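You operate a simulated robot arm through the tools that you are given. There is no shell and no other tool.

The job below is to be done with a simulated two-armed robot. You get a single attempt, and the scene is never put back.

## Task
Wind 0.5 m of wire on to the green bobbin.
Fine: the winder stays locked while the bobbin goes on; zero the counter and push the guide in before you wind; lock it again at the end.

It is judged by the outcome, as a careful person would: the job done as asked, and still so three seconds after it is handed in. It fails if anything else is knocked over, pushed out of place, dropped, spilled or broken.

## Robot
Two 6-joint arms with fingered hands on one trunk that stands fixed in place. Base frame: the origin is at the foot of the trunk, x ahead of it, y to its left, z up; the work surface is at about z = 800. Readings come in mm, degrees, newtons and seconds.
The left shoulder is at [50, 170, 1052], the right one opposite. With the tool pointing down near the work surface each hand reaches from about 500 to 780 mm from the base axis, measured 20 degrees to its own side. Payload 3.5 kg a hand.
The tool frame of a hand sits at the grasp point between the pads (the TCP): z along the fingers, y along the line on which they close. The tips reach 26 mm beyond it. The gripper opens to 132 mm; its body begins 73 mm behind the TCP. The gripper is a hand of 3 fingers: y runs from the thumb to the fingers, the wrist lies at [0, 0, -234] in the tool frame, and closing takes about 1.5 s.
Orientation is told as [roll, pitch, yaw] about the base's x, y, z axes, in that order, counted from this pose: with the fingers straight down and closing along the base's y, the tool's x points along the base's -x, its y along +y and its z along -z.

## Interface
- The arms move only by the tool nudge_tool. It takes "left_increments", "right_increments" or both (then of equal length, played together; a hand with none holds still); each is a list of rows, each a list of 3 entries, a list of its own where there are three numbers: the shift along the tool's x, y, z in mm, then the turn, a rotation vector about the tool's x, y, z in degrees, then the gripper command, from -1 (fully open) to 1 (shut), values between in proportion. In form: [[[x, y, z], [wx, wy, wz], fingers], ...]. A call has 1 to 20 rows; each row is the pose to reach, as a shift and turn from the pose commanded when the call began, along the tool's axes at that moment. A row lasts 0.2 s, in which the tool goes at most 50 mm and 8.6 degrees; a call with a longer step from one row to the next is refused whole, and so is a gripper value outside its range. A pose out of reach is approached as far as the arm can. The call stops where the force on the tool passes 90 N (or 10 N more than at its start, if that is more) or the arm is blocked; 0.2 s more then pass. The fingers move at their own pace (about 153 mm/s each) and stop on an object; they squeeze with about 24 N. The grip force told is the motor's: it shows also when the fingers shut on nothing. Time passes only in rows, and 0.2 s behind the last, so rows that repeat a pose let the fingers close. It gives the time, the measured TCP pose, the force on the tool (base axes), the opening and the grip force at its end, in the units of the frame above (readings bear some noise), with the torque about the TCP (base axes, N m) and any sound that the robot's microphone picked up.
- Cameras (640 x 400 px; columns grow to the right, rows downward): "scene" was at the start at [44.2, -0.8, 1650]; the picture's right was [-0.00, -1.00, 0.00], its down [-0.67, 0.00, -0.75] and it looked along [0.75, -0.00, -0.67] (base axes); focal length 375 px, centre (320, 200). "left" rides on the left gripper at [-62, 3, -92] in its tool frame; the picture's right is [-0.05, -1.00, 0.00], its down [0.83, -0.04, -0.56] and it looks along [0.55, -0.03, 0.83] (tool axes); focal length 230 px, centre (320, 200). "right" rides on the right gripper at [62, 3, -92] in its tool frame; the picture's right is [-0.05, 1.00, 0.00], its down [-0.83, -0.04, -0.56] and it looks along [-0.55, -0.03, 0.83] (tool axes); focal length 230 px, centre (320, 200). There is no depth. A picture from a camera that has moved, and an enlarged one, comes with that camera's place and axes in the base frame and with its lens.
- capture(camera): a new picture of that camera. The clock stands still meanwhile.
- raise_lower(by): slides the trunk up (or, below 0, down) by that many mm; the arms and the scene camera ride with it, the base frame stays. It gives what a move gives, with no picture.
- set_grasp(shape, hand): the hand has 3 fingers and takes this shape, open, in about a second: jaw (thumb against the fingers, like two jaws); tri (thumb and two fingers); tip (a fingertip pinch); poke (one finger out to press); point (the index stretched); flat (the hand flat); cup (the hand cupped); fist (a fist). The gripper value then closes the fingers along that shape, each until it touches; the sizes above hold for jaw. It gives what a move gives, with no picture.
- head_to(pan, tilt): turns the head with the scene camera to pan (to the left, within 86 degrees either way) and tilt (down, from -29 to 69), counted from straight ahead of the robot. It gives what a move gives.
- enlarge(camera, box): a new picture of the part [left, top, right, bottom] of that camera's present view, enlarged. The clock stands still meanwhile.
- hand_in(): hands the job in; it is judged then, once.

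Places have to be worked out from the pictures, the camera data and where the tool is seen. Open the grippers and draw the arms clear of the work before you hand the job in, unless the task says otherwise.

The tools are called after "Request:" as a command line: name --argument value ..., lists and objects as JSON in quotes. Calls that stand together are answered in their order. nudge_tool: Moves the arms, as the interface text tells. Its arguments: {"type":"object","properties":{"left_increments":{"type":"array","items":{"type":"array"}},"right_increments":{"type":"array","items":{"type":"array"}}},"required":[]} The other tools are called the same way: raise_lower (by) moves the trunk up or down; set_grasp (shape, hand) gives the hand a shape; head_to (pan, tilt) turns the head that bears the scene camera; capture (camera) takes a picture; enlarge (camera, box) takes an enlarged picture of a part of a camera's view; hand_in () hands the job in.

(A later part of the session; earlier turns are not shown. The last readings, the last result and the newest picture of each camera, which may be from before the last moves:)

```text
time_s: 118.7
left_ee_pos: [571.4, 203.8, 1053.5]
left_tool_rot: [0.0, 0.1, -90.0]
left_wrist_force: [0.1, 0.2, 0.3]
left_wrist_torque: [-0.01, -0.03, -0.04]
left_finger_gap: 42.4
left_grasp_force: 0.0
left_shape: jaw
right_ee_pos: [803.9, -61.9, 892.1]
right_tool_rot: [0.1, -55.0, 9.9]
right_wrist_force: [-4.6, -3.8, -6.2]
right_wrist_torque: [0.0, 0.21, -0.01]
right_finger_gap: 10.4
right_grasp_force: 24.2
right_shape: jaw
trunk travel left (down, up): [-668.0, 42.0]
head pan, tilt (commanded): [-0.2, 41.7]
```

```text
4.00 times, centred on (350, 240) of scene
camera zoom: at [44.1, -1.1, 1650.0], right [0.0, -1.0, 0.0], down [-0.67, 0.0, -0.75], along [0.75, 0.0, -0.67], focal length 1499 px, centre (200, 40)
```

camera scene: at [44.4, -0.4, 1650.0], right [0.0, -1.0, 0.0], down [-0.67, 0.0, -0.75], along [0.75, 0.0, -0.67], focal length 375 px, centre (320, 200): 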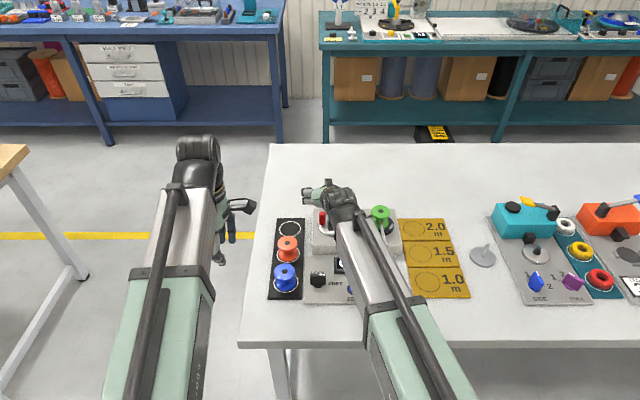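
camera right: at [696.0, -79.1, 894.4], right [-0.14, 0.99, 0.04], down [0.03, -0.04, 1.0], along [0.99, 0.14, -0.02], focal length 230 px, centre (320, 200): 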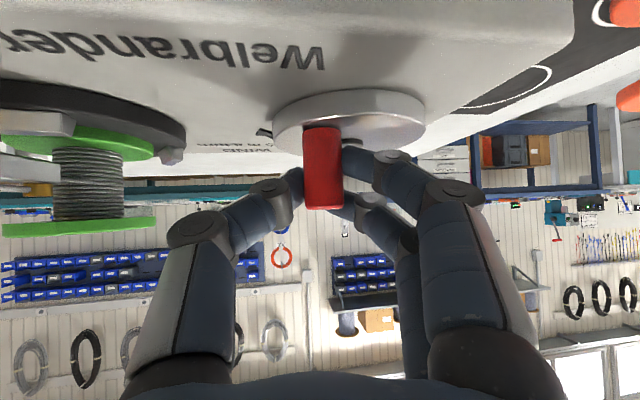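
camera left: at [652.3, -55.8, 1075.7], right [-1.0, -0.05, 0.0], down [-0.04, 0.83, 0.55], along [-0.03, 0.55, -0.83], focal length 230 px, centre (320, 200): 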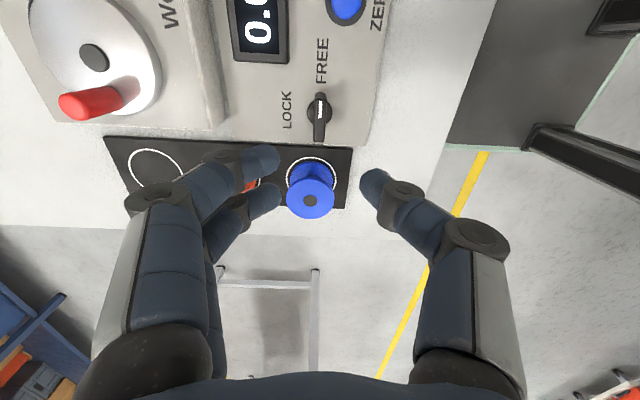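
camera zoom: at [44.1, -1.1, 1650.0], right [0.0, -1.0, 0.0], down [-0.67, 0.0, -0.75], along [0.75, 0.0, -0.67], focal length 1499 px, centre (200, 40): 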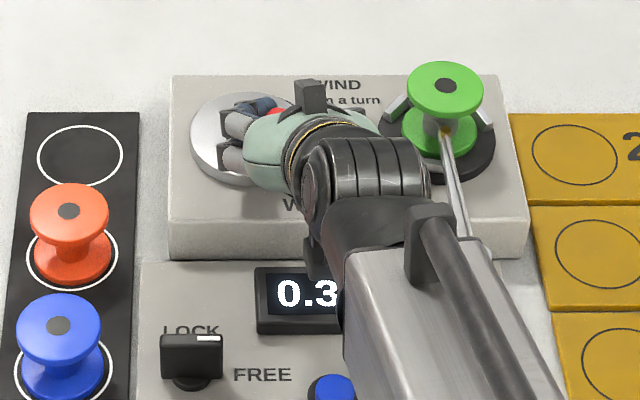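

The counter shows 0.3 m at 240°. Continuing from 240° to 330°.

Request:
nudge_tool --right_increments '[[[1.19, 4.68, -1.7], [0, 0, 0], 1], [[1.89, 9.64, -2.7], [0, 0, 0], 1], [[2.09, 14.75, -2.99], [0, 0, 0], 1], [[1.78, 19.83, -2.54], [0, 0, 0], 1], [[0.97, 24.75, -1.38], [0, 0, 0], 1], [[-0.33, 29.34, 0.47], [0, 0, 0], 1], [[-2.05, 33.47, 2.93], [0, 0, 0], 1], [[-4.17, 37.02, 5.96], [0, 0, 0], 1], [[-6.6, 39.87, 9.43], [0, 0, 0], 1]]'

Request:
capture --camera "right"

Request:
enlarge --camera "scene" --box '[290, 190, 410, 290]'

```text
time_s: 120.7
left_ee_pos: [573.5, 202.6, 1055.2]
left_tool_rot: [0.0, 0.0, -90.0]
left_wrist_force: [-1.4, 0.6, 0.4]
left_wrist_torque: [-0.02, 0.01, 0.0]
left_finger_gap: 42.6
left_grasp_force: 0.1
left_shape: jaw
right_ee_pos: [810.0, -20.2, 892.3]
right_tool_rot: [-0.1, -55.1, 9.9]
right_wrist_force: [7.7, -5.3, -0.4]
right_wrist_torque: [0.06, -0.02, 0.0]
right_finger_gap: 7.6
right_grasp_force: 24.2
right_shape: jaw
trunk travel left (down, up): [-668.0, 42.0]
head pan, tilt (commanded): [-0.2, 41.7]
```

```text
taken
camera right: at [702.4, -37.6, 895.1], right [-0.14, 0.99, 0.04], down [0.03, -0.04, 1.0], along [0.99, 0.14, -0.02], focal length 230 px, centre (320, 200)
```

right: 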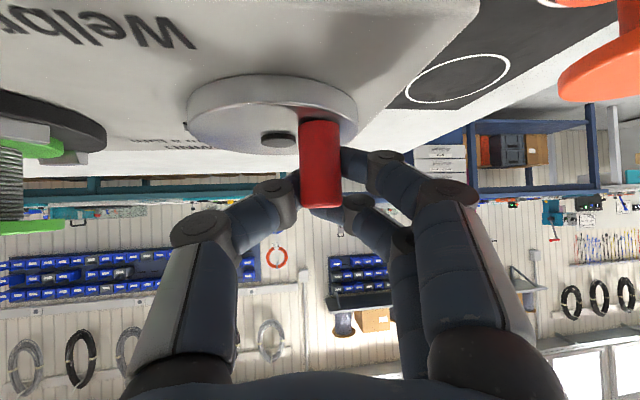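

```text
4.00 times, centred on (350, 240) of scene
camera zoom: at [45.2, -1.4, 1650.1], right [0.0, -1.0, 0.0], down [-0.67, 0.0, -0.75], along [0.75, 0.0, -0.67], focal length 1499 px, centre (200, 40)
```

zoom: 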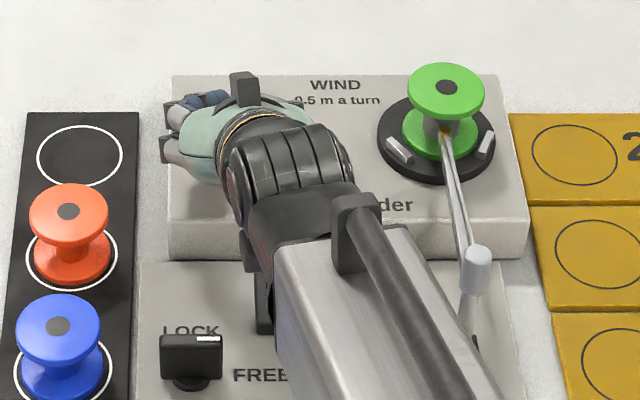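

The handle has shifted a little in the grip. I'll zoom in to see the real crank angle before finishing the turn.

Request:
enlarge --camera "right" --box '[180, 60, 380, 220]'

Request:
enlarge --camera "scene" --box '[370, 200, 420, 240]'

```text
2.50 times, centred on (280, 140) of right
camera zoom: at [702.4, -37.6, 895.1], right [-0.14, 0.99, 0.04], down [0.03, -0.04, 1.0], along [0.99, 0.14, -0.02], focal length 575 px, centre (420, 350)
```

zoom: 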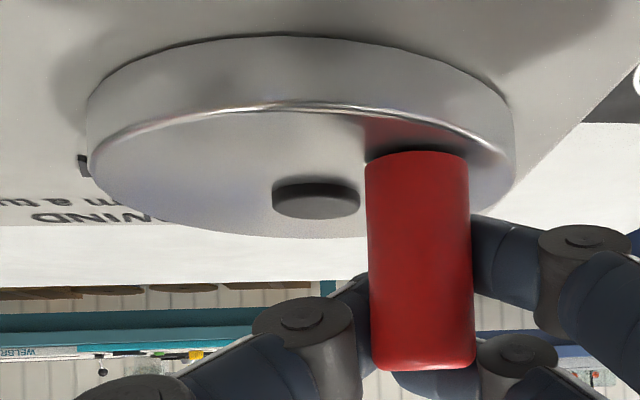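

```text
10.00 times, centred on (395, 220) of scene
camera zoom: at [45.2, -1.4, 1650.1], right [0.0, -1.0, 0.0], down [-0.67, 0.0, -0.75], along [0.75, 0.0, -0.67], focal length 3746 px, centre (-430, 0)
```

zoom: 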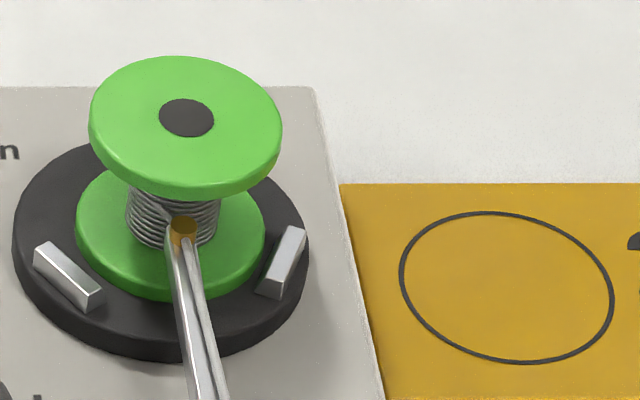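

The lugs and handle agree that the crank is at about 319°: the seat turns six times per crank turn, and the handle has lagged about 8 mm inside the grip. I'll go on around the arc to roughly 350° and re-measure.

Request:
nudge_tool --right_increments '[[[-1.4, 1.7, 2], [0, 0, 0], 1], [[-2.72, 3.33, 3.89], [0, 0, 0], 1], [[-4.1, 4.5, 5.9], [0, 0, 0], 1], [[-5.51, 5.63, 7.87], [0, 0, 0], 1], [[-7, 6.3, 10], [0, 0, 0], 1], [[-8.51, 7.05, 12.15], [0, 0, 0], 1]]'

Request:
enlarge --camera "right" --box '[180, 60, 380, 220]'

Request:
enlarge --camera "scene" --box '[370, 200, 420, 240]'

Request:
enlarge --camera "scene" --box '[290, 190, 410, 290]'

```text
time_s: 122.1
left_ee_pos: [570.8, 202.4, 1054.6]
left_tool_rot: [0.0, 0.1, -90.0]
left_wrist_force: [-0.2, -0.2, 0.2]
left_wrist_torque: [0.05, 0.02, 0.03]
left_finger_gap: 42.6
left_grasp_force: 0.0
left_shape: jaw
right_ee_pos: [823.5, -11.8, 892.8]
right_tool_rot: [0.1, -55.0, 9.9]
right_wrist_force: [2.9, -8.6, 2.4]
right_wrist_torque: [0.07, 0.04, 0.01]
right_finger_gap: 7.6
right_grasp_force: 24.5
right_shape: jaw
trunk travel left (down, up): [-668.0, 42.0]
head pan, tilt (commanded): [-0.2, 41.7]
```

```text
2.50 times, centred on (280, 140) of right
camera zoom: at [714.4, -28.4, 894.8], right [-0.14, 0.99, 0.04], down [0.03, -0.04, 1.0], along [0.99, 0.14, -0.02], focal length 575 px, centre (420, 350)
```

zoom: 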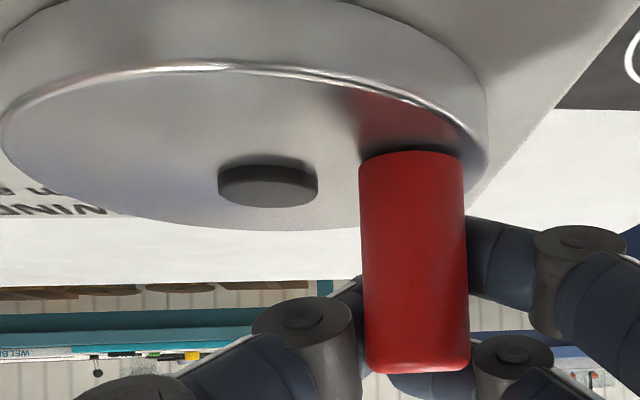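

```text
10.00 times, centred on (395, 220) of scene
camera zoom: at [44.4, -1.7, 1650.0], right [0.0, -1.0, 0.0], down [-0.67, 0.0, -0.75], along [0.75, 0.0, -0.67], focal length 3746 px, centre (-430, 0)
```

zoom: 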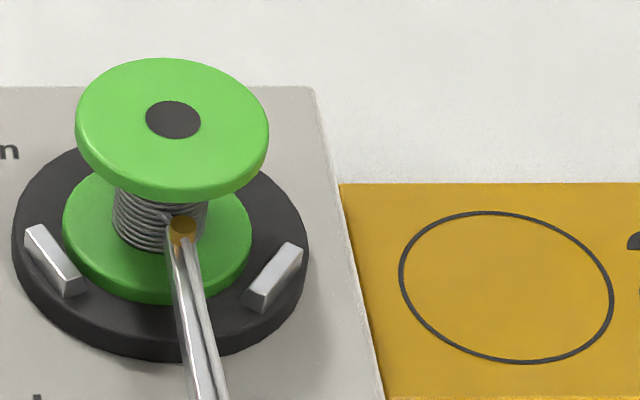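

```text
4.00 times, centred on (350, 240) of scene
camera zoom: at [44.4, -1.7, 1650.0], right [0.0, -1.0, 0.0], down [-0.67, 0.0, -0.75], along [0.75, 0.0, -0.67], focal length 1499 px, centre (200, 40)
```

zoom: 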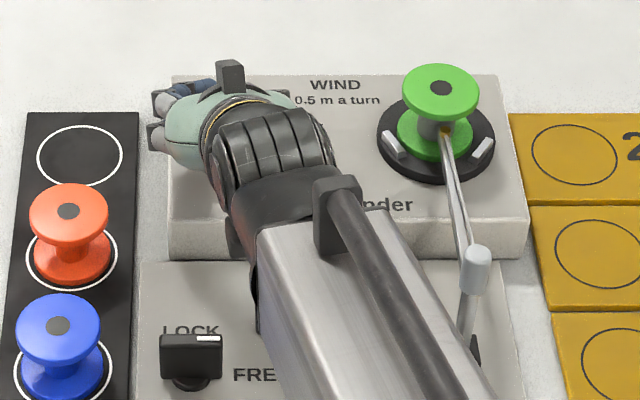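

The crank is now at about 341° by the six-to-one lug angle. The next 19° should bring the lugs back to their starting pattern. I'll move most of that and re-measure.

Request:
nudge_tool --right_increments '[[[-1.5, 0.65, 2.1], [0, 0, 0], 1], [[-2.98, 1.23, 4.25], [0, 0, 0], 1], [[-4.2, 1.45, 6], [0, 0, 0], 1]]'

Request:
enlarge --camera "right" --box '[180, 60, 380, 220]'

Request:
enlarge --camera "scene" --box '[370, 200, 420, 240]'

```text
time_s: 122.9
left_ee_pos: [571.1, 203.6, 1054.6]
left_tool_rot: [0.0, -0.1, -89.8]
left_wrist_force: [0.2, 0.2, -0.3]
left_wrist_torque: [-0.03, 0.03, -0.01]
left_finger_gap: 42.7
left_grasp_force: 0.1
left_shape: jaw
right_ee_pos: [829.2, -6.4, 893.7]
right_tool_rot: [0.0, -55.0, 9.9]
right_wrist_force: [0.4, 0.1, 0.0]
right_wrist_torque: [-0.01, 0.03, -0.02]
right_finger_gap: 4.9
right_grasp_force: 24.1
right_shape: jaw
trunk travel left (down, up): [-668.0, 42.0]
head pan, tilt (commanded): [-0.2, 41.7]
```

```text
2.50 times, centred on (280, 140) of right
camera zoom: at [720.7, -24.6, 895.0], right [-0.14, 0.99, 0.04], down [0.03, -0.04, 1.0], along [0.99, 0.15, -0.02], focal length 575 px, centre (420, 350)
```

zoom: 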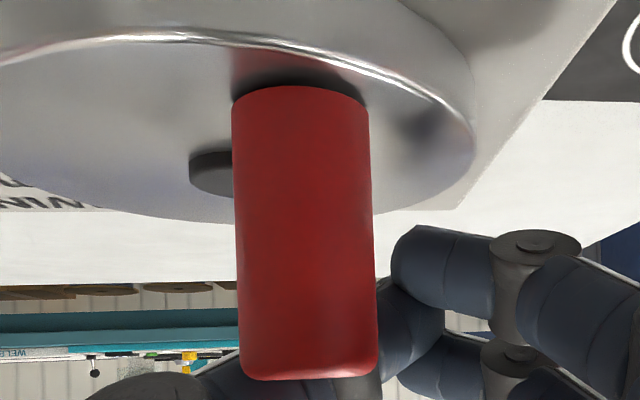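

```text
10.00 times, centred on (395, 220) of scene
camera zoom: at [44.1, -0.7, 1650.0], right [0.0, -1.0, 0.0], down [-0.67, 0.0, -0.75], along [0.75, 0.0, -0.67], focal length 3746 px, centre (-430, 0)
```

zoom: 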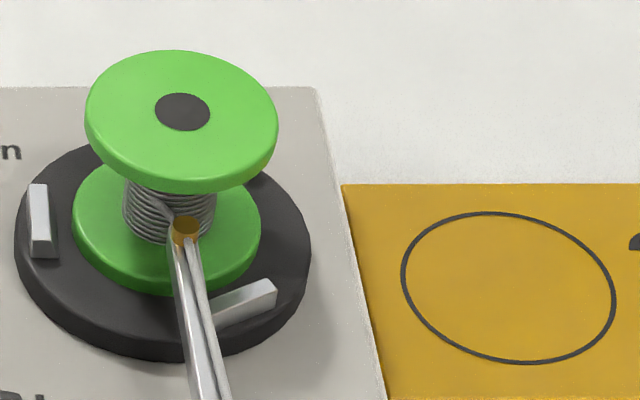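

The handle slipped back past the closed fingertips and the crank ran back somewhat. I'll open the hand and look at the counter and the crank before regripping.

Request:
nudge_tool --right_increments '[[[0, 0, 0], [0, 0, 0], 0.7], [[0, 0, 0], [0, 0, 0], 0.4], [[0, 0, 0], [0, 0, 0], 0.1], [[0, 0, 0], [0, 0, 0], -0.14], [[0, 0, 0], [0, 0, 0], -0.14]]'

Request:
capture --camera "right"

Request:
enlarge --camera "scene" --box '[290, 190, 420, 290]'

```text
time_s: 124.1
left_ee_pos: [571.2, 202.5, 1053.3]
left_tool_rot: [0.0, 0.0, -90.0]
left_wrist_force: [0.3, 0.5, 0.1]
left_wrist_torque: [-0.01, 0.01, 0.02]
left_finger_gap: 42.5
left_grasp_force: 0.0
left_shape: jaw
right_ee_pos: [829.0, -8.7, 893.3]
right_tool_rot: [0.0, -55.0, 9.9]
right_wrist_force: [-0.1, -0.6, 0.8]
right_wrist_torque: [0.0, -0.01, -0.01]
right_finger_gap: 74.6
right_grasp_force: 0.1
right_shape: jaw
trunk travel left (down, up): [-668.0, 42.0]
head pan, tilt (commanded): [-0.2, 41.7]
```

```text
taken
camera right: at [721.0, -25.6, 895.0], right [-0.14, 0.99, 0.04], down [0.03, -0.04, 1.0], along [0.99, 0.14, -0.02], focal length 230 px, centre (320, 200)
```

right: 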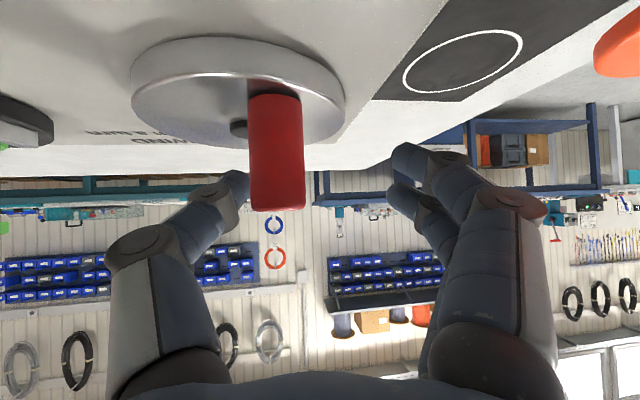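

```text
4.00 times, centred on (355, 240) of scene
camera zoom: at [44.2, -0.8, 1650.0], right [0.0, -1.0, 0.0], down [-0.67, 0.0, -0.75], along [0.75, 0.0, -0.67], focal length 1499 px, centre (180, 40)
```

zoom: 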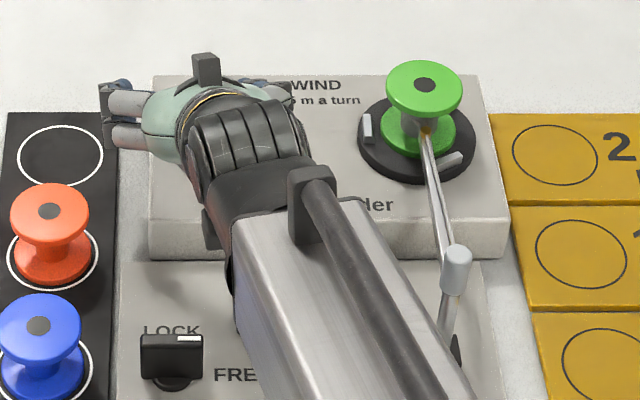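

The handle is free inside the open hand. I'll lift straight up to get a clear view of the crank and the counter.

Request:
nudge_tool --right_increments '[[[-16, 0, -11.5], [0, 0, 0], -0.14], [[-40, 0, -28.7], [0, 0, 0], -0.14], [[-70, 0, -50], [0, 0, 0], -0.14], [[-95, 0, -75], [0, 0, 0], -0.14], [[-110, -30, -110], [0, 0, 0], -0.14], [[-120, -65, -145], [0, 0, 0], -0.14]]'

Request:
capture --camera "scene"

Request:
enlarge --camera "scene" --box '[300, 200, 420, 300]'

```text
refused: row 6 steps farther than a row can; nothing moved
```

```text
taken
camera scene: at [44.2, -0.8, 1650.0], right [0.0, -1.0, 0.0], down [-0.67, 0.0, -0.75], along [0.75, 0.0, -0.67], focal length 375 px, centre (320, 200)
```

scene: 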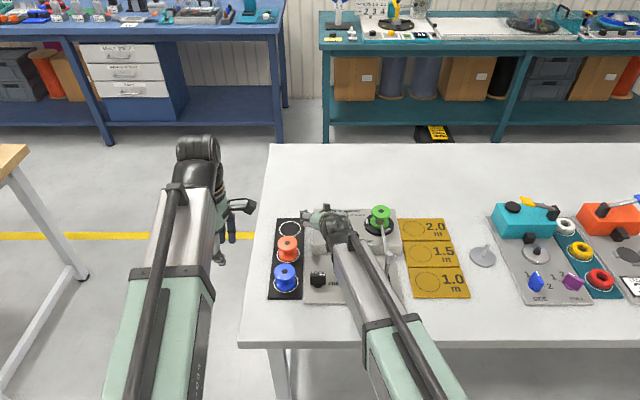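

```text
4.00 times, centred on (360, 250) of scene
camera zoom: at [44.2, -0.8, 1650.0], right [0.0, -1.0, 0.0], down [-0.67, 0.0, -0.75], along [0.75, 0.0, -0.67], focal length 1499 px, centre (160, 0)
```

zoom: 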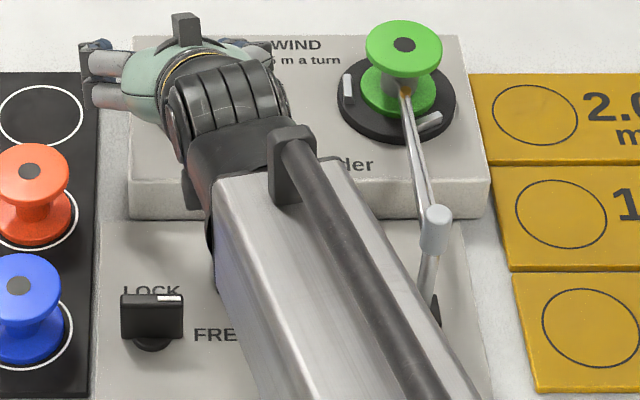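

One row was too long, so nothing moved. I'll retry with smaller steps: up 90 mm, then 160 mm to the right.

Request:
nudge_tool --right_increments '[[[-16.4, 0, -11.5], [0, 0, 0], -0.14], [[-41, 0, -28.7], [0, 0, 0], -0.14], [[-73.7, 0, -51.7], [0, 0, 0], -0.14], [[-69.8, -39.4, -57.3], [0, 0, 0], -0.14], [[-65.8, -78.8, -63], [0, 0, 0], -0.14], [[-61.9, -118.2, -68.6], [0, 0, 0], -0.14], [[-57.9, -157.6, -74.3], [0, 0, 0], -0.14]]'

Request:
enlarge --camera "scene" --box '[300, 200, 420, 300]'

Request:
enlarge --camera "scene" --box '[305, 200, 355, 240]'

```text
time_s: 125.7
left_ee_pos: [572.0, 203.0, 1054.1]
left_tool_rot: [0.0, 0.0, -89.9]
left_wrist_force: [0.0, -0.2, 0.7]
left_wrist_torque: [-0.02, -0.01, 0.01]
left_finger_gap: 42.4
left_grasp_force: 0.1
left_shape: jaw
right_ee_pos: [828.8, -170.8, 983.3]
right_tool_rot: [0.0, -55.0, 10.0]
right_wrist_force: [-0.7, -0.7, 0.1]
right_wrist_torque: [0.0, 0.03, -0.01]
right_finger_gap: 75.0
right_grasp_force: 0.0
right_shape: jaw
trunk travel left (down, up): [-668.0, 42.0]
head pan, tilt (commanded): [-0.2, 41.7]
```

```text
4.00 times, centred on (360, 250) of scene
camera zoom: at [44.1, -1.2, 1650.0], right [0.0, -1.0, 0.0], down [-0.67, 0.0, -0.75], along [0.75, 0.0, -0.67], focal length 1499 px, centre (160, 0)
```

zoom: 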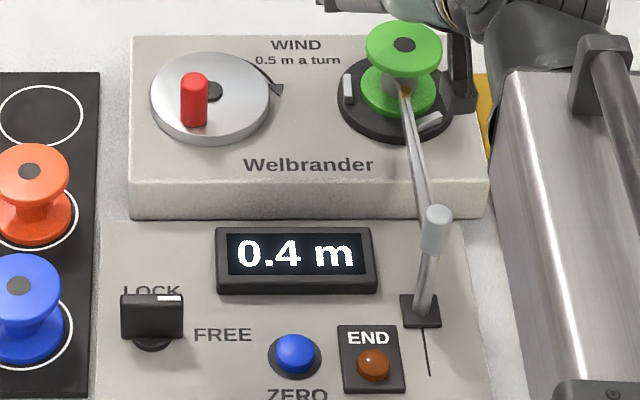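

```text
10.00 times, centred on (330, 220) of scene
camera zoom: at [44.1, -1.2, 1650.0], right [0.0, -1.0, 0.0], down [-0.67, 0.0, -0.75], along [0.75, 0.0, -0.67], focal length 3746 px, centre (220, 0)
```

zoom: 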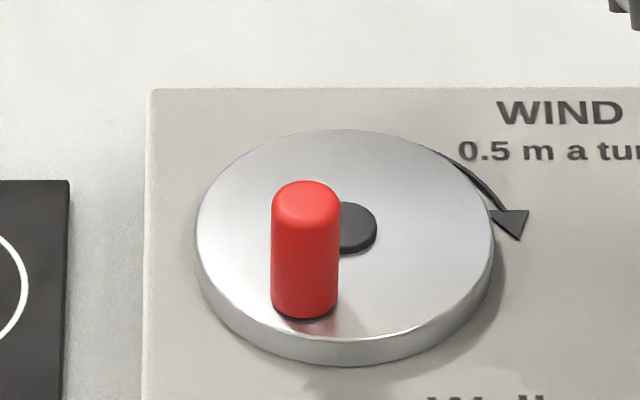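

The display reads 0.4 m and the crank handle stands at about 156°, so 63° remain. My first circle was about 3 mm off centre, which squeezed the handle out. The better values are centre (832.5,-41.5) and radius 31.4. I'll go back over the handle to regrip it nearer the fingertips.

Request:
nudge_tool --right_increments '[[[1.6, 36, -2.3], [0, 0, 0], 0.1], [[3.3, 72, -4.7], [0, 0, 0], 0.2], [[4.9, 108, -7], [0, 0, 0], 0.2], [[6.5, 144.1, -9.3], [0, 0, 0], 0.2], [[30, 144.1, 7.2], [0, 0, 0], 0.2], [[48, 144.1, 19.8], [0, 0, 0], 0.2]]'

Request:
enlarge --camera "right" --box '[180, 0, 440, 220]'

```text
time_s: 127.1
left_ee_pos: [571.3, 203.1, 1054.9]
left_tool_rot: [-0.1, 0.0, -90.0]
left_wrist_force: [-0.3, 0.4, 0.2]
left_wrist_torque: [-0.02, 0.02, 0.01]
left_finger_gap: 42.5
left_grasp_force: 0.2
left_shape: jaw
right_ee_pos: [791.7, -27.7, 931.8]
right_tool_rot: [0.0, -54.9, 9.9]
right_wrist_force: [-0.5, 0.3, 0.2]
right_wrist_torque: [0.03, 0.01, -0.04]
right_finger_gap: 53.3
right_grasp_force: 0.1
right_shape: jaw
trunk travel left (down, up): [-668.0, 42.0]
head pan, tilt (commanded): [-0.2, 41.7]
```

```text
1.82 times, centred on (310, 110) of right
camera zoom: at [684.8, -44.8, 932.8], right [-0.14, 0.99, 0.04], down [0.03, -0.04, 1.0], along [0.99, 0.14, -0.02], focal length 418 px, centre (338, 364)
```

zoom: 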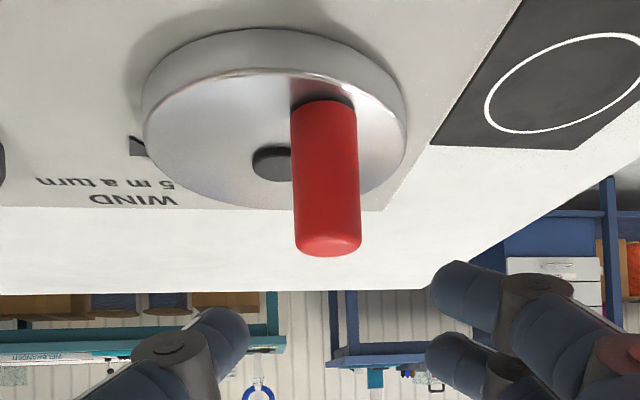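

The handle is at about (802,-29). I'll descend the remaining 40 mm with a small correction, so the handle sits about 12 mm ahead of the TCP, and then close.

Request:
nudge_tool --right_increments '[[[10, -1.9, 3], [0, 0, 0], 0.2], [[22, -1.9, 11.5], [0, 0, 0], 0.2], [[34.6, -1.9, 20.4], [0, 0, 0], 0.2], [[34.6, -1.9, 20.4], [0, 0, 0], 0.4], [[34.6, -1.9, 20.4], [0, 0, 0], 0.6]]'

Request:
enlarge --camera "right" --box '[180, 60, 440, 260]'

```text
time_s: 128.3
left_ee_pos: [573.5, 203.0, 1054.5]
left_tool_rot: [0.1, -0.1, -89.9]
left_wrist_force: [0.8, -0.1, 0.4]
left_wrist_torque: [-0.03, 0.02, -0.02]
left_finger_gap: 42.5
left_grasp_force: 0.0
left_shape: jaw
right_ee_pos: [791.7, -30.5, 891.6]
right_tool_rot: [0.0, -55.0, 9.9]
right_wrist_force: [0.0, 0.4, -0.1]
right_wrist_torque: [0.03, 0.0, 0.03]
right_finger_gap: 27.0
right_grasp_force: 0.0
right_shape: jaw
trunk travel left (down, up): [-668.0, 42.0]
head pan, tilt (commanded): [-0.2, 41.7]
```

```text
2.00 times, centred on (310, 160) of right
camera zoom: at [683.2, -47.2, 893.6], right [-0.14, 0.99, 0.04], down [0.03, -0.04, 1.0], along [0.99, 0.14, -0.02], focal length 460 px, centre (340, 280)
```

zoom: 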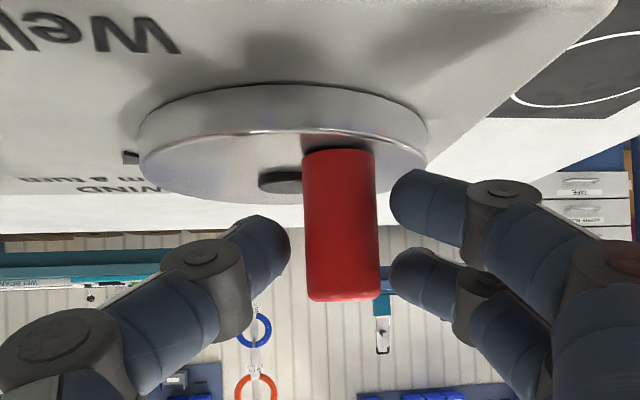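

The handle is well between the fingertips. Closing on it.

Request:
nudge_tool --right_increments '[[[0, 0, 0], [0, 0, 0], 0.7], [[0, 0, 0], [0, 0, 0], 0.8], [[0, 0, 0], [0, 0, 0], 0.9], [[0, 0, 0], [0, 0, 0], 0.9]]'

Request:
enlarge --camera "right" --box '[180, 60, 440, 260]'

```text
time_s: 129.3
left_ee_pos: [572.3, 202.5, 1054.3]
left_tool_rot: [0.0, 0.0, -89.9]
left_wrist_force: [-0.9, -0.1, 0.6]
left_wrist_torque: [0.0, -0.02, 0.02]
left_finger_gap: 42.3
left_grasp_force: 0.1
left_shape: jaw
right_ee_pos: [791.4, -30.5, 890.9]
right_tool_rot: [0.0, -55.0, 9.9]
right_wrist_force: [1.3, -0.2, -1.1]
right_wrist_torque: [-0.02, 0.04, -0.03]
right_finger_gap: 12.2
right_grasp_force: 24.3
right_shape: jaw
trunk travel left (down, up): [-668.0, 42.0]
head pan, tilt (commanded): [-0.2, 41.7]
```

```text
2.00 times, centred on (310, 160) of right
camera zoom: at [683.4, -47.3, 893.6], right [-0.14, 0.99, 0.04], down [0.03, -0.04, 1.0], along [0.99, 0.14, -0.02], focal length 460 px, centre (340, 280)
```

zoom: 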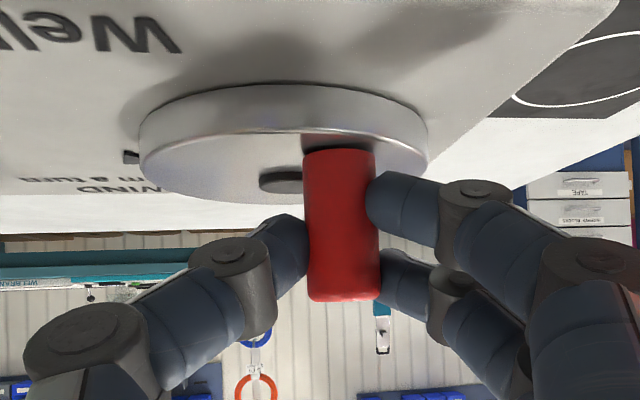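

It's firmly held at the fingertips (12 mm gap, 24 N). I'll crank the next 31° on the corrected circle and check.

Request:
nudge_tool --right_increments '[[[-1.21, 2.78, 1.73], [0, 0, 0], 0.9], [[-2.57, 5.31, 3.67], [0, 0, 0], 0.9], [[-4.13, 7.47, 5.89], [0, 0, 0], 0.9], [[-5.78, 9.41, 8.25], [0, 0, 0], 0.9], [[-7.51, 11.01, 10.72], [0, 0, 0], 0.9]]'

Request:
enlarge --camera "right" --box '[180, 60, 440, 260]'

Request:
enlarge --camera "scene" --box '[370, 200, 420, 240]'

```text
time_s: 130.5
left_ee_pos: [572.3, 201.9, 1053.9]
left_tool_rot: [0.0, 0.0, -90.0]
left_wrist_force: [-0.2, -0.2, -1.1]
left_wrist_torque: [0.02, 0.01, 0.01]
left_finger_gap: 42.4
left_grasp_force: 0.0
left_shape: jaw
right_ee_pos: [803.6, -17.2, 892.3]
right_tool_rot: [0.2, -55.0, 10.0]
right_wrist_force: [1.0, -1.1, -2.2]
right_wrist_torque: [0.02, 0.03, -0.04]
right_finger_gap: 12.6
right_grasp_force: 24.2
right_shape: jaw
trunk travel left (down, up): [-668.0, 42.0]
head pan, tilt (commanded): [-0.2, 41.7]
```

```text
2.00 times, centred on (310, 160) of right
camera zoom: at [694.3, -34.4, 893.6], right [-0.14, 0.99, 0.04], down [0.03, -0.04, 1.0], along [0.99, 0.14, -0.02], focal length 460 px, centre (340, 280)
```

zoom: 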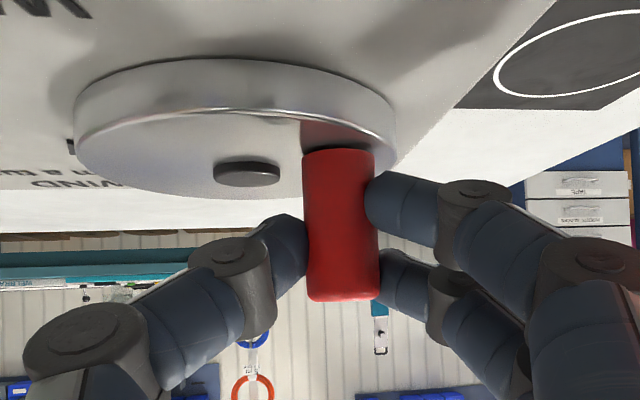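

```text
10.00 times, centred on (395, 220) of scene
camera zoom: at [44.6, -0.9, 1650.0], right [0.0, -1.0, 0.0], down [-0.67, 0.0, -0.75], along [0.75, 0.0, -0.67], focal length 3746 px, centre (-430, 0)
```

zoom: 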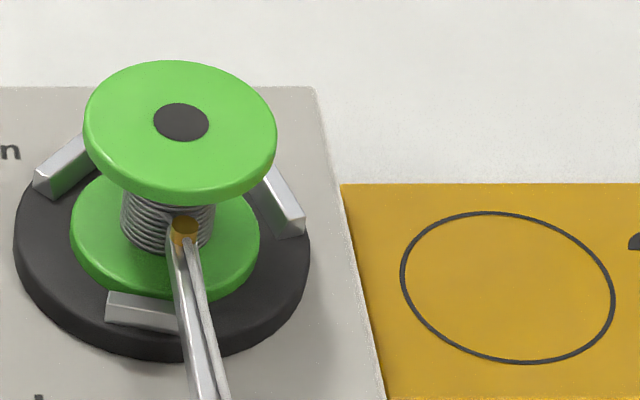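

No slip this time: forces are only about 1–2 N and the crank is at about 333°. I'll do the next 20°.

Request:
nudge_tool --right_increments '[[[-1.48, 0.87, 2.12], [0, 0, 0], 0.9], [[-3.05, 1.41, 4.36], [0, 0, 0], 0.9], [[-4.6, 1.75, 6.57], [0, 0, 0], 0.9], [[-6.13, 1.89, 8.75], [0, 0, 0], 0.9]]'

Request:
enlarge --camera "right" --box '[180, 60, 440, 260]'

Request:
enlarge --camera "scene" --box '[370, 200, 420, 240]'

```text
time_s: 131.5
left_ee_pos: [573.2, 203.2, 1055.3]
left_tool_rot: [-0.1, 0.0, -90.1]
left_wrist_force: [-0.5, -0.3, 0.7]
left_wrist_torque: [0.01, 0.01, 0.0]
left_finger_gap: 42.6
left_grasp_force: 0.1
left_shape: jaw
right_ee_pos: [812.3, -13.4, 892.8]
right_tool_rot: [-0.1, -55.0, 9.9]
right_wrist_force: [0.7, -2.9, 1.2]
right_wrist_torque: [0.0, 0.02, -0.04]
right_finger_gap: 12.7
right_grasp_force: 23.9
right_shape: jaw
trunk travel left (down, up): [-668.0, 42.0]
head pan, tilt (commanded): [-0.2, 41.7]
```

```text
2.00 times, centred on (310, 160) of right
camera zoom: at [704.7, -30.1, 893.4], right [-0.14, 0.99, 0.04], down [0.03, -0.04, 1.0], along [0.99, 0.14, -0.02], focal length 460 px, centre (340, 280)
```

zoom: 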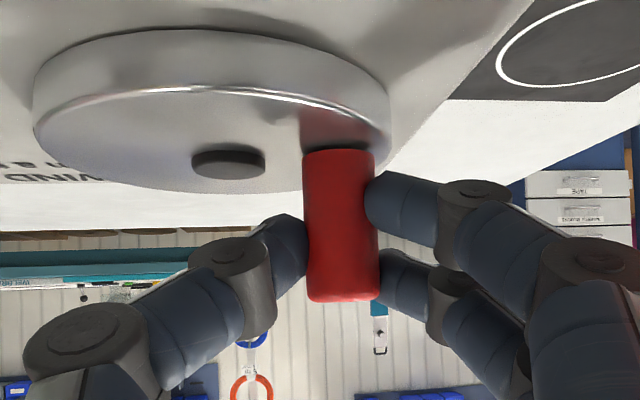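

```text
10.00 times, centred on (395, 220) of scene
camera zoom: at [44.2, -1.0, 1650.0], right [0.0, -1.0, 0.0], down [-0.67, 0.0, -0.75], along [0.75, 0.0, -0.67], focal length 3746 px, centre (-430, 0)
```

zoom: 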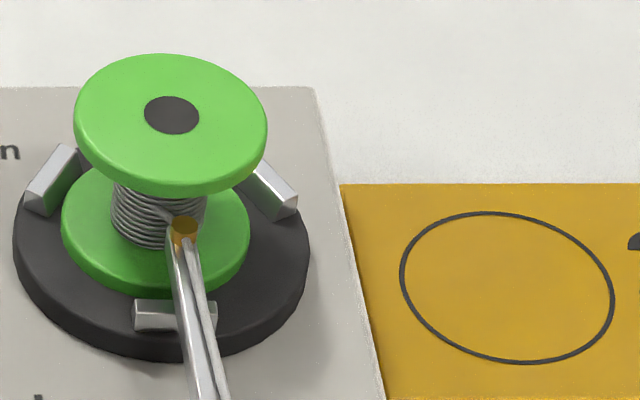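

The crank is at about 351°. I'll make the last 9°, bringing the lugs back to their starting pattern.

Request:
nudge_tool --right_increments '[[[-1.55, -0.05, 2.2], [0, 0, 0], 0.9], [[-3.07, -0.17, 4.38], [0, 0, 0], 0.9]]'

Request:
enlarge --camera "right" --box '[180, 60, 440, 260]'

Request:
enlarge --camera "scene" --box '[370, 200, 420, 240]'

```text
time_s: 132.1
left_ee_pos: [571.9, 202.4, 1054.2]
left_tool_rot: [0.1, 0.0, -90.0]
left_wrist_force: [0.0, -0.2, 0.7]
left_wrist_torque: [0.01, -0.01, -0.02]
left_finger_gap: 42.5
left_grasp_force: 0.1
left_shape: jaw
right_ee_pos: [817.0, -12.8, 890.7]
right_tool_rot: [0.1, -54.9, 9.9]
right_wrist_force: [0.9, 0.6, -1.3]
right_wrist_torque: [0.0, 0.08, 0.01]
right_finger_gap: 12.6
right_grasp_force: 23.8
right_shape: jaw
trunk travel left (down, up): [-668.0, 42.0]
head pan, tilt (commanded): [-0.2, 41.7]
```

```text
2.00 times, centred on (310, 160) of right
camera zoom: at [709.2, -29.7, 893.7], right [-0.14, 0.99, 0.04], down [0.03, -0.04, 1.0], along [0.99, 0.14, -0.02], focal length 460 px, centre (340, 280)
```

zoom: 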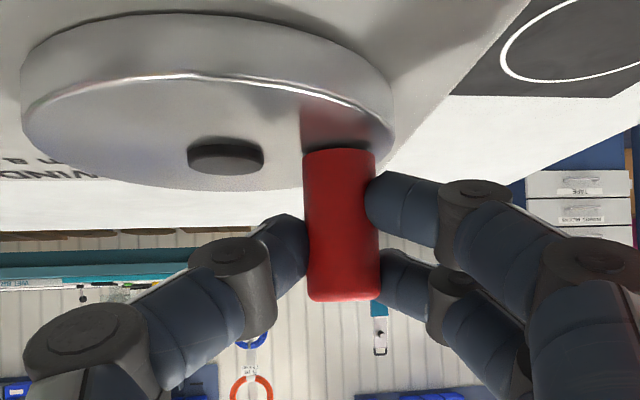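

```text
10.00 times, centred on (395, 220) of scene
camera zoom: at [44.4, -0.7, 1650.0], right [0.0, -1.0, 0.0], down [-0.67, 0.0, -0.75], along [0.75, 0.0, -0.67], focal length 3746 px, centre (-430, 0)
```

zoom: 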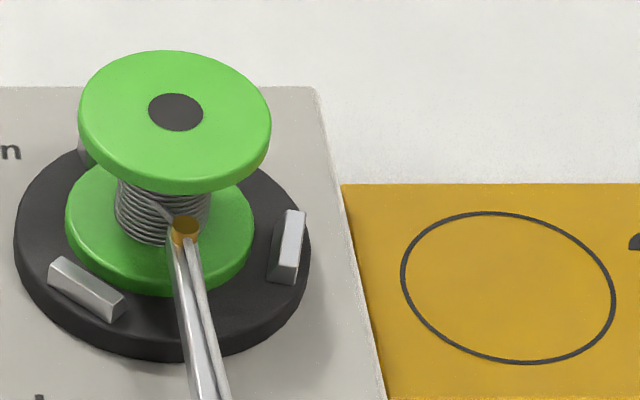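

The crank is at about 357.4° (the lugs are 16° short). One more 1.5 mm nudge completes the turn.

Request:
nudge_tool --right_increments '[[[-0.45, -0.1, 0.65], [0, 0, 0], 0.9], [[-0.9, -0.21, 1.3], [0, 0, 0], 0.9]]'

Request:
enlarge --camera "scene" --box '[370, 200, 420, 240]'

```text
time_s: 132.7
left_ee_pos: [571.2, 203.9, 1054.0]
left_tool_rot: [0.0, 0.0, -89.9]
left_wrist_force: [0.4, -0.9, 0.1]
left_wrist_torque: [0.01, -0.01, 0.0]
left_finger_gap: 42.4
left_grasp_force: 0.0
left_shape: jaw
right_ee_pos: [818.2, -13.1, 891.9]
right_tool_rot: [0.0, -55.0, 10.0]
right_wrist_force: [0.1, 1.0, -3.9]
right_wrist_torque: [0.0, 0.13, 0.05]
right_finger_gap: 12.5
right_grasp_force: 24.6
right_shape: jaw
trunk travel left (down, up): [-668.0, 42.0]
head pan, tilt (commanded): [-0.2, 41.7]
```

```text
10.00 times, centred on (395, 220) of scene
camera zoom: at [44.6, -0.7, 1650.0], right [0.0, -1.0, 0.0], down [-0.67, 0.0, -0.75], along [0.75, 0.0, -0.67], focal length 3746 px, centre (-430, 0)
```

zoom: 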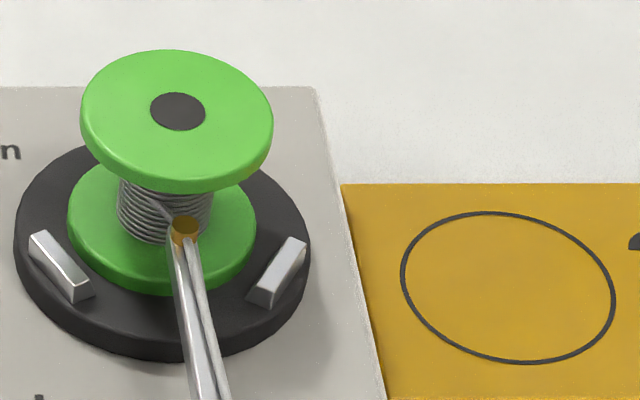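

The lugs are back at their starting pattern, which is one full turn. I'll open the fingers gently, then lift off and check the counter.

Request:
nudge_tool --right_increments '[[[-0.9, -0.2, 1.2], [0, 0, 0], 0.8], [[-0.9, -0.2, 1.2], [0, 0, 0], 0.65], [[-0.9, -0.2, 1.2], [0, 0, 0], 0.45], [[-0.9, -0.2, 1.2], [0, 0, 0], 0.2], [[-0.9, -0.2, 1.2], [0, 0, 0], 0.0], [[-0.9, -0.2, 1.2], [0, 0, 0], 0.0]]'

Request:
enlarge --camera "scene" --box '[370, 200, 420, 240]'

Request:
capture --camera "right"

```text
time_s: 134.1
left_ee_pos: [571.6, 203.9, 1055.0]
left_tool_rot: [0.0, 0.0, -90.0]
left_wrist_force: [-0.2, 0.2, -0.3]
left_wrist_torque: [-0.02, -0.03, 0.0]
left_finger_gap: 42.6
left_grasp_force: 0.0
left_shape: jaw
right_ee_pos: [820.7, -12.0, 891.5]
right_tool_rot: [0.0, -55.0, 9.9]
right_wrist_force: [0.6, 0.9, 0.2]
right_wrist_torque: [0.01, -0.04, 0.0]
right_finger_gap: 65.5
right_grasp_force: 0.1
right_shape: jaw
trunk travel left (down, up): [-668.0, 42.0]
head pan, tilt (commanded): [-0.2, 41.7]
```

```text
10.00 times, centred on (395, 220) of scene
camera zoom: at [44.2, -0.8, 1650.0], right [0.0, -1.0, 0.0], down [-0.67, 0.0, -0.75], along [0.75, 0.0, -0.67], focal length 3746 px, centre (-430, 0)
```

zoom: 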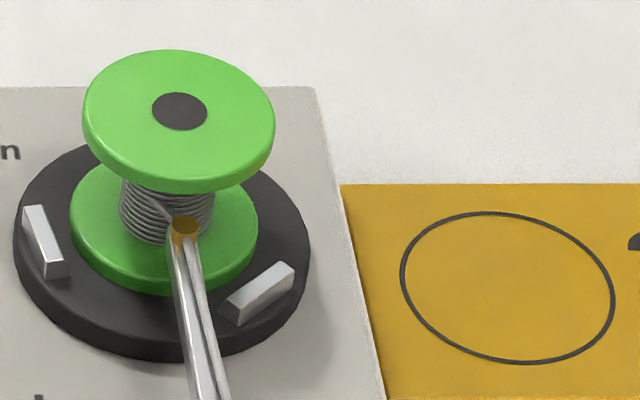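

```text
taken
camera right: at [712.6, -29.7, 894.2], right [-0.14, 0.99, 0.04], down [0.03, -0.04, 1.0], along [0.99, 0.14, -0.02], focal length 230 px, centre (320, 200)
```

right: 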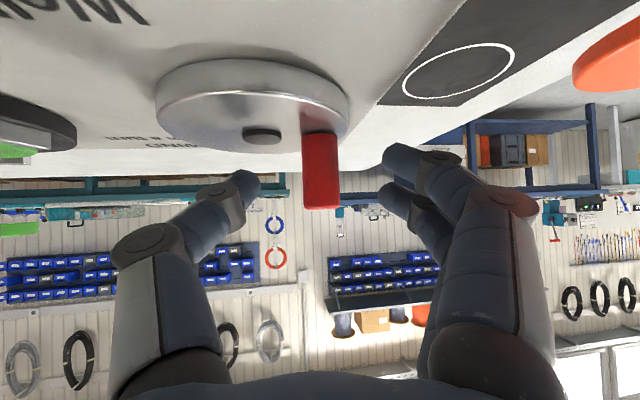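

That call carried the last nudge again, so the crank sits about 3° past the full turn, which is 0.504 m. That still reads 0.5, and I won't unwind it. I'll lift off straight up and to the right to view the counter.

Request:
nudge_tool --right_increments '[[[-16.4, 0, -11.5], [0, 0, 0], 0.0], [[-41, 0, -28.7], [0, 0, 0], 0.0], [[-73.7, 0, -51.7], [0, 0, 0], 0.0], [[-69.8, -39.4, -57.3], [0, 0, 0], 0.0], [[-65.8, -78.8, -63], [0, 0, 0], 0.0], [[-61.9, -118.2, -68.6], [0, 0, 0], 0.0], [[-57.9, -157.6, -74.3], [0, 0, 0], 0.0]]'

Request:
enlarge --camera "scene" --box '[290, 195, 430, 305]'

```text
time_s: 135.7
left_ee_pos: [571.2, 202.6, 1053.7]
left_tool_rot: [-0.1, 0.0, -89.9]
left_wrist_force: [0.2, -0.1, 0.9]
left_wrist_torque: [0.01, -0.01, -0.02]
left_finger_gap: 42.3
left_grasp_force: 0.1
left_shape: jaw
right_ee_pos: [820.8, -173.4, 982.1]
right_tool_rot: [0.2, -55.0, 9.8]
right_wrist_force: [0.6, -0.6, 0.3]
right_wrist_torque: [0.01, 0.04, -0.03]
right_finger_gap: 65.4
right_grasp_force: 0.2
right_shape: jaw
trunk travel left (down, up): [-668.0, 42.0]
head pan, tilt (commanded): [-0.2, 41.7]
```

```text
3.64 times, centred on (360, 250) of scene
camera zoom: at [44.2, -1.2, 1650.0], right [0.0, -1.0, 0.0], down [-0.67, 0.0, -0.75], along [0.75, 0.0, -0.67], focal length 1362 px, centre (174, 18)
```

zoom: 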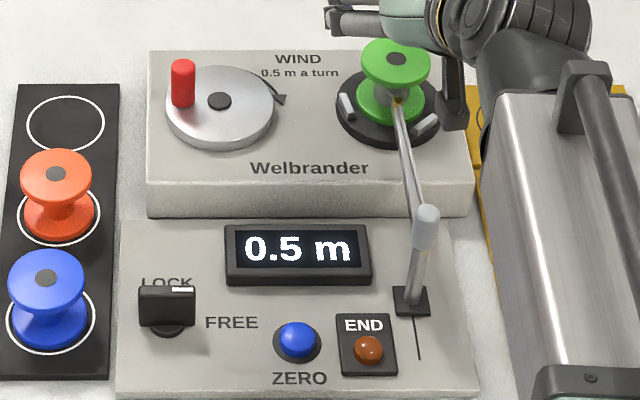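

The display reads 0.5 m. Now to re-lock: I'll move the right arm out of the way and bring the left hand back above the knob, reversing its earlier path.

Request:
nudge_tool --right_increments '[[[3, -23, -27.5], [0, 0, 0], 0.0], [[6, -46, -55], [0, 0, 0], 0.0], [[9, -68.5, -82.7], [0, 0, 0], 0.0], [[12, -91, -110], [0, 0, 0], 0.0], [[15, -114, -138], [0, 0, 0], 0.0], [[18, -137, -165.3], [0, 0, 0], 0.0]]' --left_increments '[[[0, 0, 0], [0, 0, 0], 0.35], [[-40, 16, 14], [0, 0, 0], 0.35], [[-80, 32, 28], [0, 0, 0], 0.35], [[-120, 48, 42], [0, 0, 0], 0.35], [[-160, 64, 56], [0, 0, 0], 0.35], [[-200, 80, 70], [0, 0, 0], 0.35]]'

Request:
capture --camera "left"

Request:
capture --camera "scene"

```text
time_s: 137.1
left_ee_pos: [652.0, 1.9, 981.6]
left_tool_rot: [0.1, 0.1, -89.9]
left_wrist_force: [-0.4, 0.5, 0.3]
left_wrist_torque: [0.02, 0.05, -0.03]
left_finger_gap: 42.4
left_grasp_force: 0.1
left_shape: jaw
right_ee_pos: [700.7, -331.2, 1063.7]
right_tool_rot: [0.2, -55.0, 10.0]
right_wrist_force: [0.1, 1.2, 0.0]
right_wrist_torque: [0.02, 0.02, 0.01]
right_finger_gap: 65.2
right_grasp_force: 0.1
right_shape: jaw
trunk travel left (down, up): [-668.0, 42.0]
head pan, tilt (commanded): [-0.2, 41.7]
```

```text
taken
camera left: at [655.9, -58.1, 1074.2], right [-1.0, -0.05, 0.0], down [-0.04, 0.83, 0.56], along [-0.03, 0.55, -0.83], focal length 230 px, centre (320, 200)
```

left: 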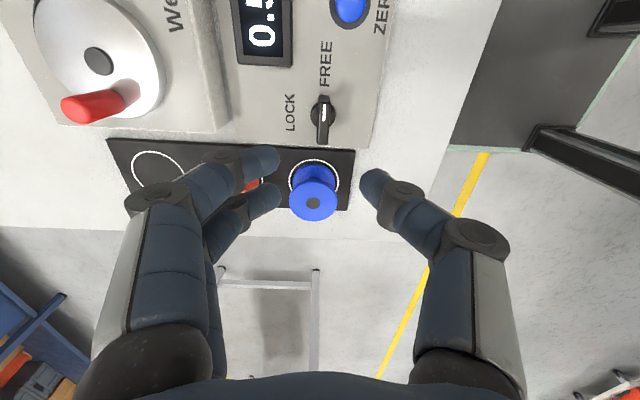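

```text
taken
camera scene: at [44.3, -1.5, 1650.0], right [0.0, -1.0, 0.0], down [-0.67, 0.0, -0.75], along [0.75, 0.0, -0.67], focal length 375 px, centre (320, 200)
```

scene: 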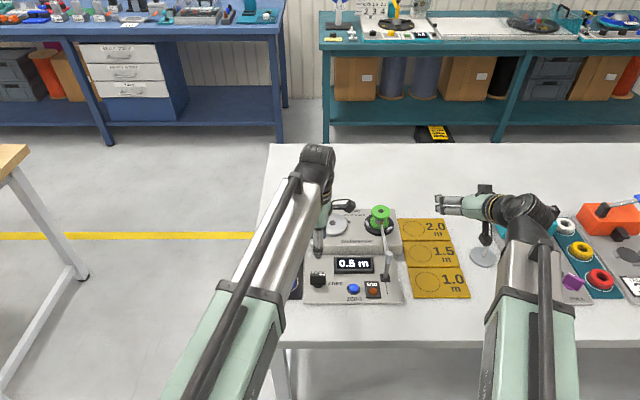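

The hand is above the knob, about 3 mm too far forward. I'll correct that and descend around the bar to z≈853.

Request:
nudge_tool --left_increments '[[[1, -2.5, 25], [0, 0, 0], 0.35], [[1, -2.5, 60], [0, 0, 0], 0.35], [[1, -2.5, 95], [0, 0, 0], 0.35], [[1, -2.5, 118], [0, 0, 0], 0.35], [[1, -2.5, 128.5], [0, 0, 0], 0.35]]'

Request:
capture --camera "left"

```text
time_s: 138.3
left_ee_pos: [646.2, 5.2, 855.3]
left_tool_rot: [0.0, 0.0, -90.0]
left_wrist_force: [0.6, -0.1, 0.0]
left_wrist_torque: [0.0, -0.02, 0.0]
left_finger_gap: 42.5
left_grasp_force: 0.0
left_shape: jaw
right_ee_pos: [699.6, -331.3, 1062.9]
right_tool_rot: [0.0, -55.0, 9.9]
right_wrist_force: [0.9, 0.0, -0.4]
right_wrist_torque: [-0.02, 0.02, -0.02]
right_finger_gap: 65.3
right_grasp_force: 0.0
right_shape: jaw
trunk travel left (down, up): [-668.0, 42.0]
head pan, tilt (commanded): [-0.2, 41.7]
```

```text
taken
camera left: at [650.9, -56.0, 947.2], right [-1.0, -0.05, 0.0], down [-0.04, 0.83, 0.55], along [-0.03, 0.55, -0.83], focal length 230 px, centre (320, 200)
```

left: 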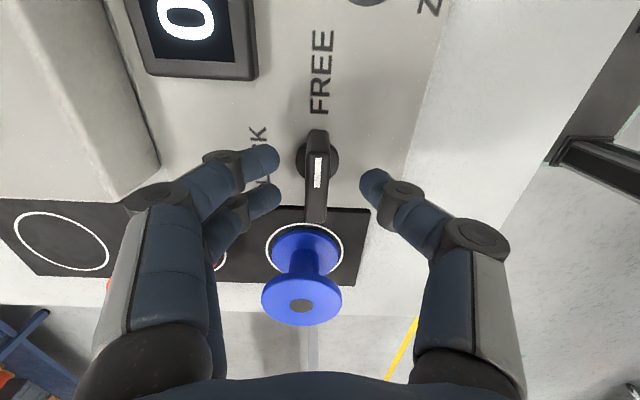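

The knob is between thumb and fingers. I'll trim by 1.5 mm and close on the bar.

Request:
nudge_tool --left_increments '[[[-1.5, 1.5, 1], [0, 0, 0], 0.5], [[-1.5, 1.5, 1], [0, 0, 0], 0.65], [[-1.5, 1.5, 1], [0, 0, 0], 0.8], [[-1.5, 1.5, 1], [0, 0, 0], 1], [[-1.5, 1.5, 1], [0, 0, 0], 1], [[-1.5, 1.5, 1], [0, 0, 0], 1]]'

Request:
capture --camera "left"

```text
time_s: 139.7
left_ee_pos: [648.4, 3.8, 854.0]
left_tool_rot: [0.0, 0.1, -90.0]
left_wrist_force: [0.3, -0.3, -3.1]
left_wrist_torque: [-0.01, -0.02, 0.02]
left_finger_gap: 7.2
left_grasp_force: 24.1
left_shape: jaw
right_ee_pos: [701.1, -330.6, 1062.4]
right_tool_rot: [0.0, -55.1, 9.9]
right_wrist_force: [-0.1, 0.3, 0.7]
right_wrist_torque: [0.02, 0.01, -0.01]
right_finger_gap: 65.4
right_grasp_force: 0.1
right_shape: jaw
trunk travel left (down, up): [-668.0, 42.0]
head pan, tilt (commanded): [-0.2, 41.7]
```

```text
taken
camera left: at [652.6, -57.6, 945.8], right [-1.0, -0.05, 0.0], down [-0.04, 0.83, 0.55], along [-0.03, 0.55, -0.83], focal length 230 px, centre (320, 200)
```

left: 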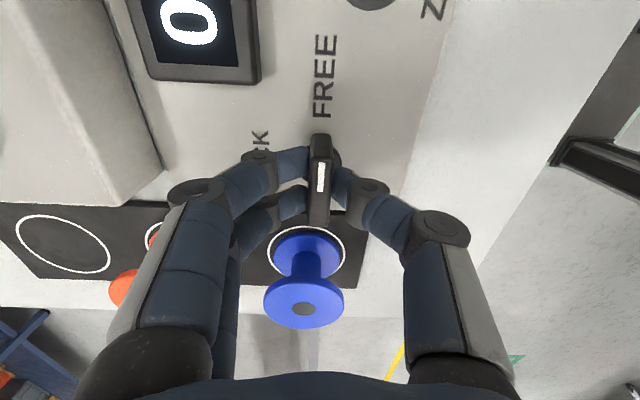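

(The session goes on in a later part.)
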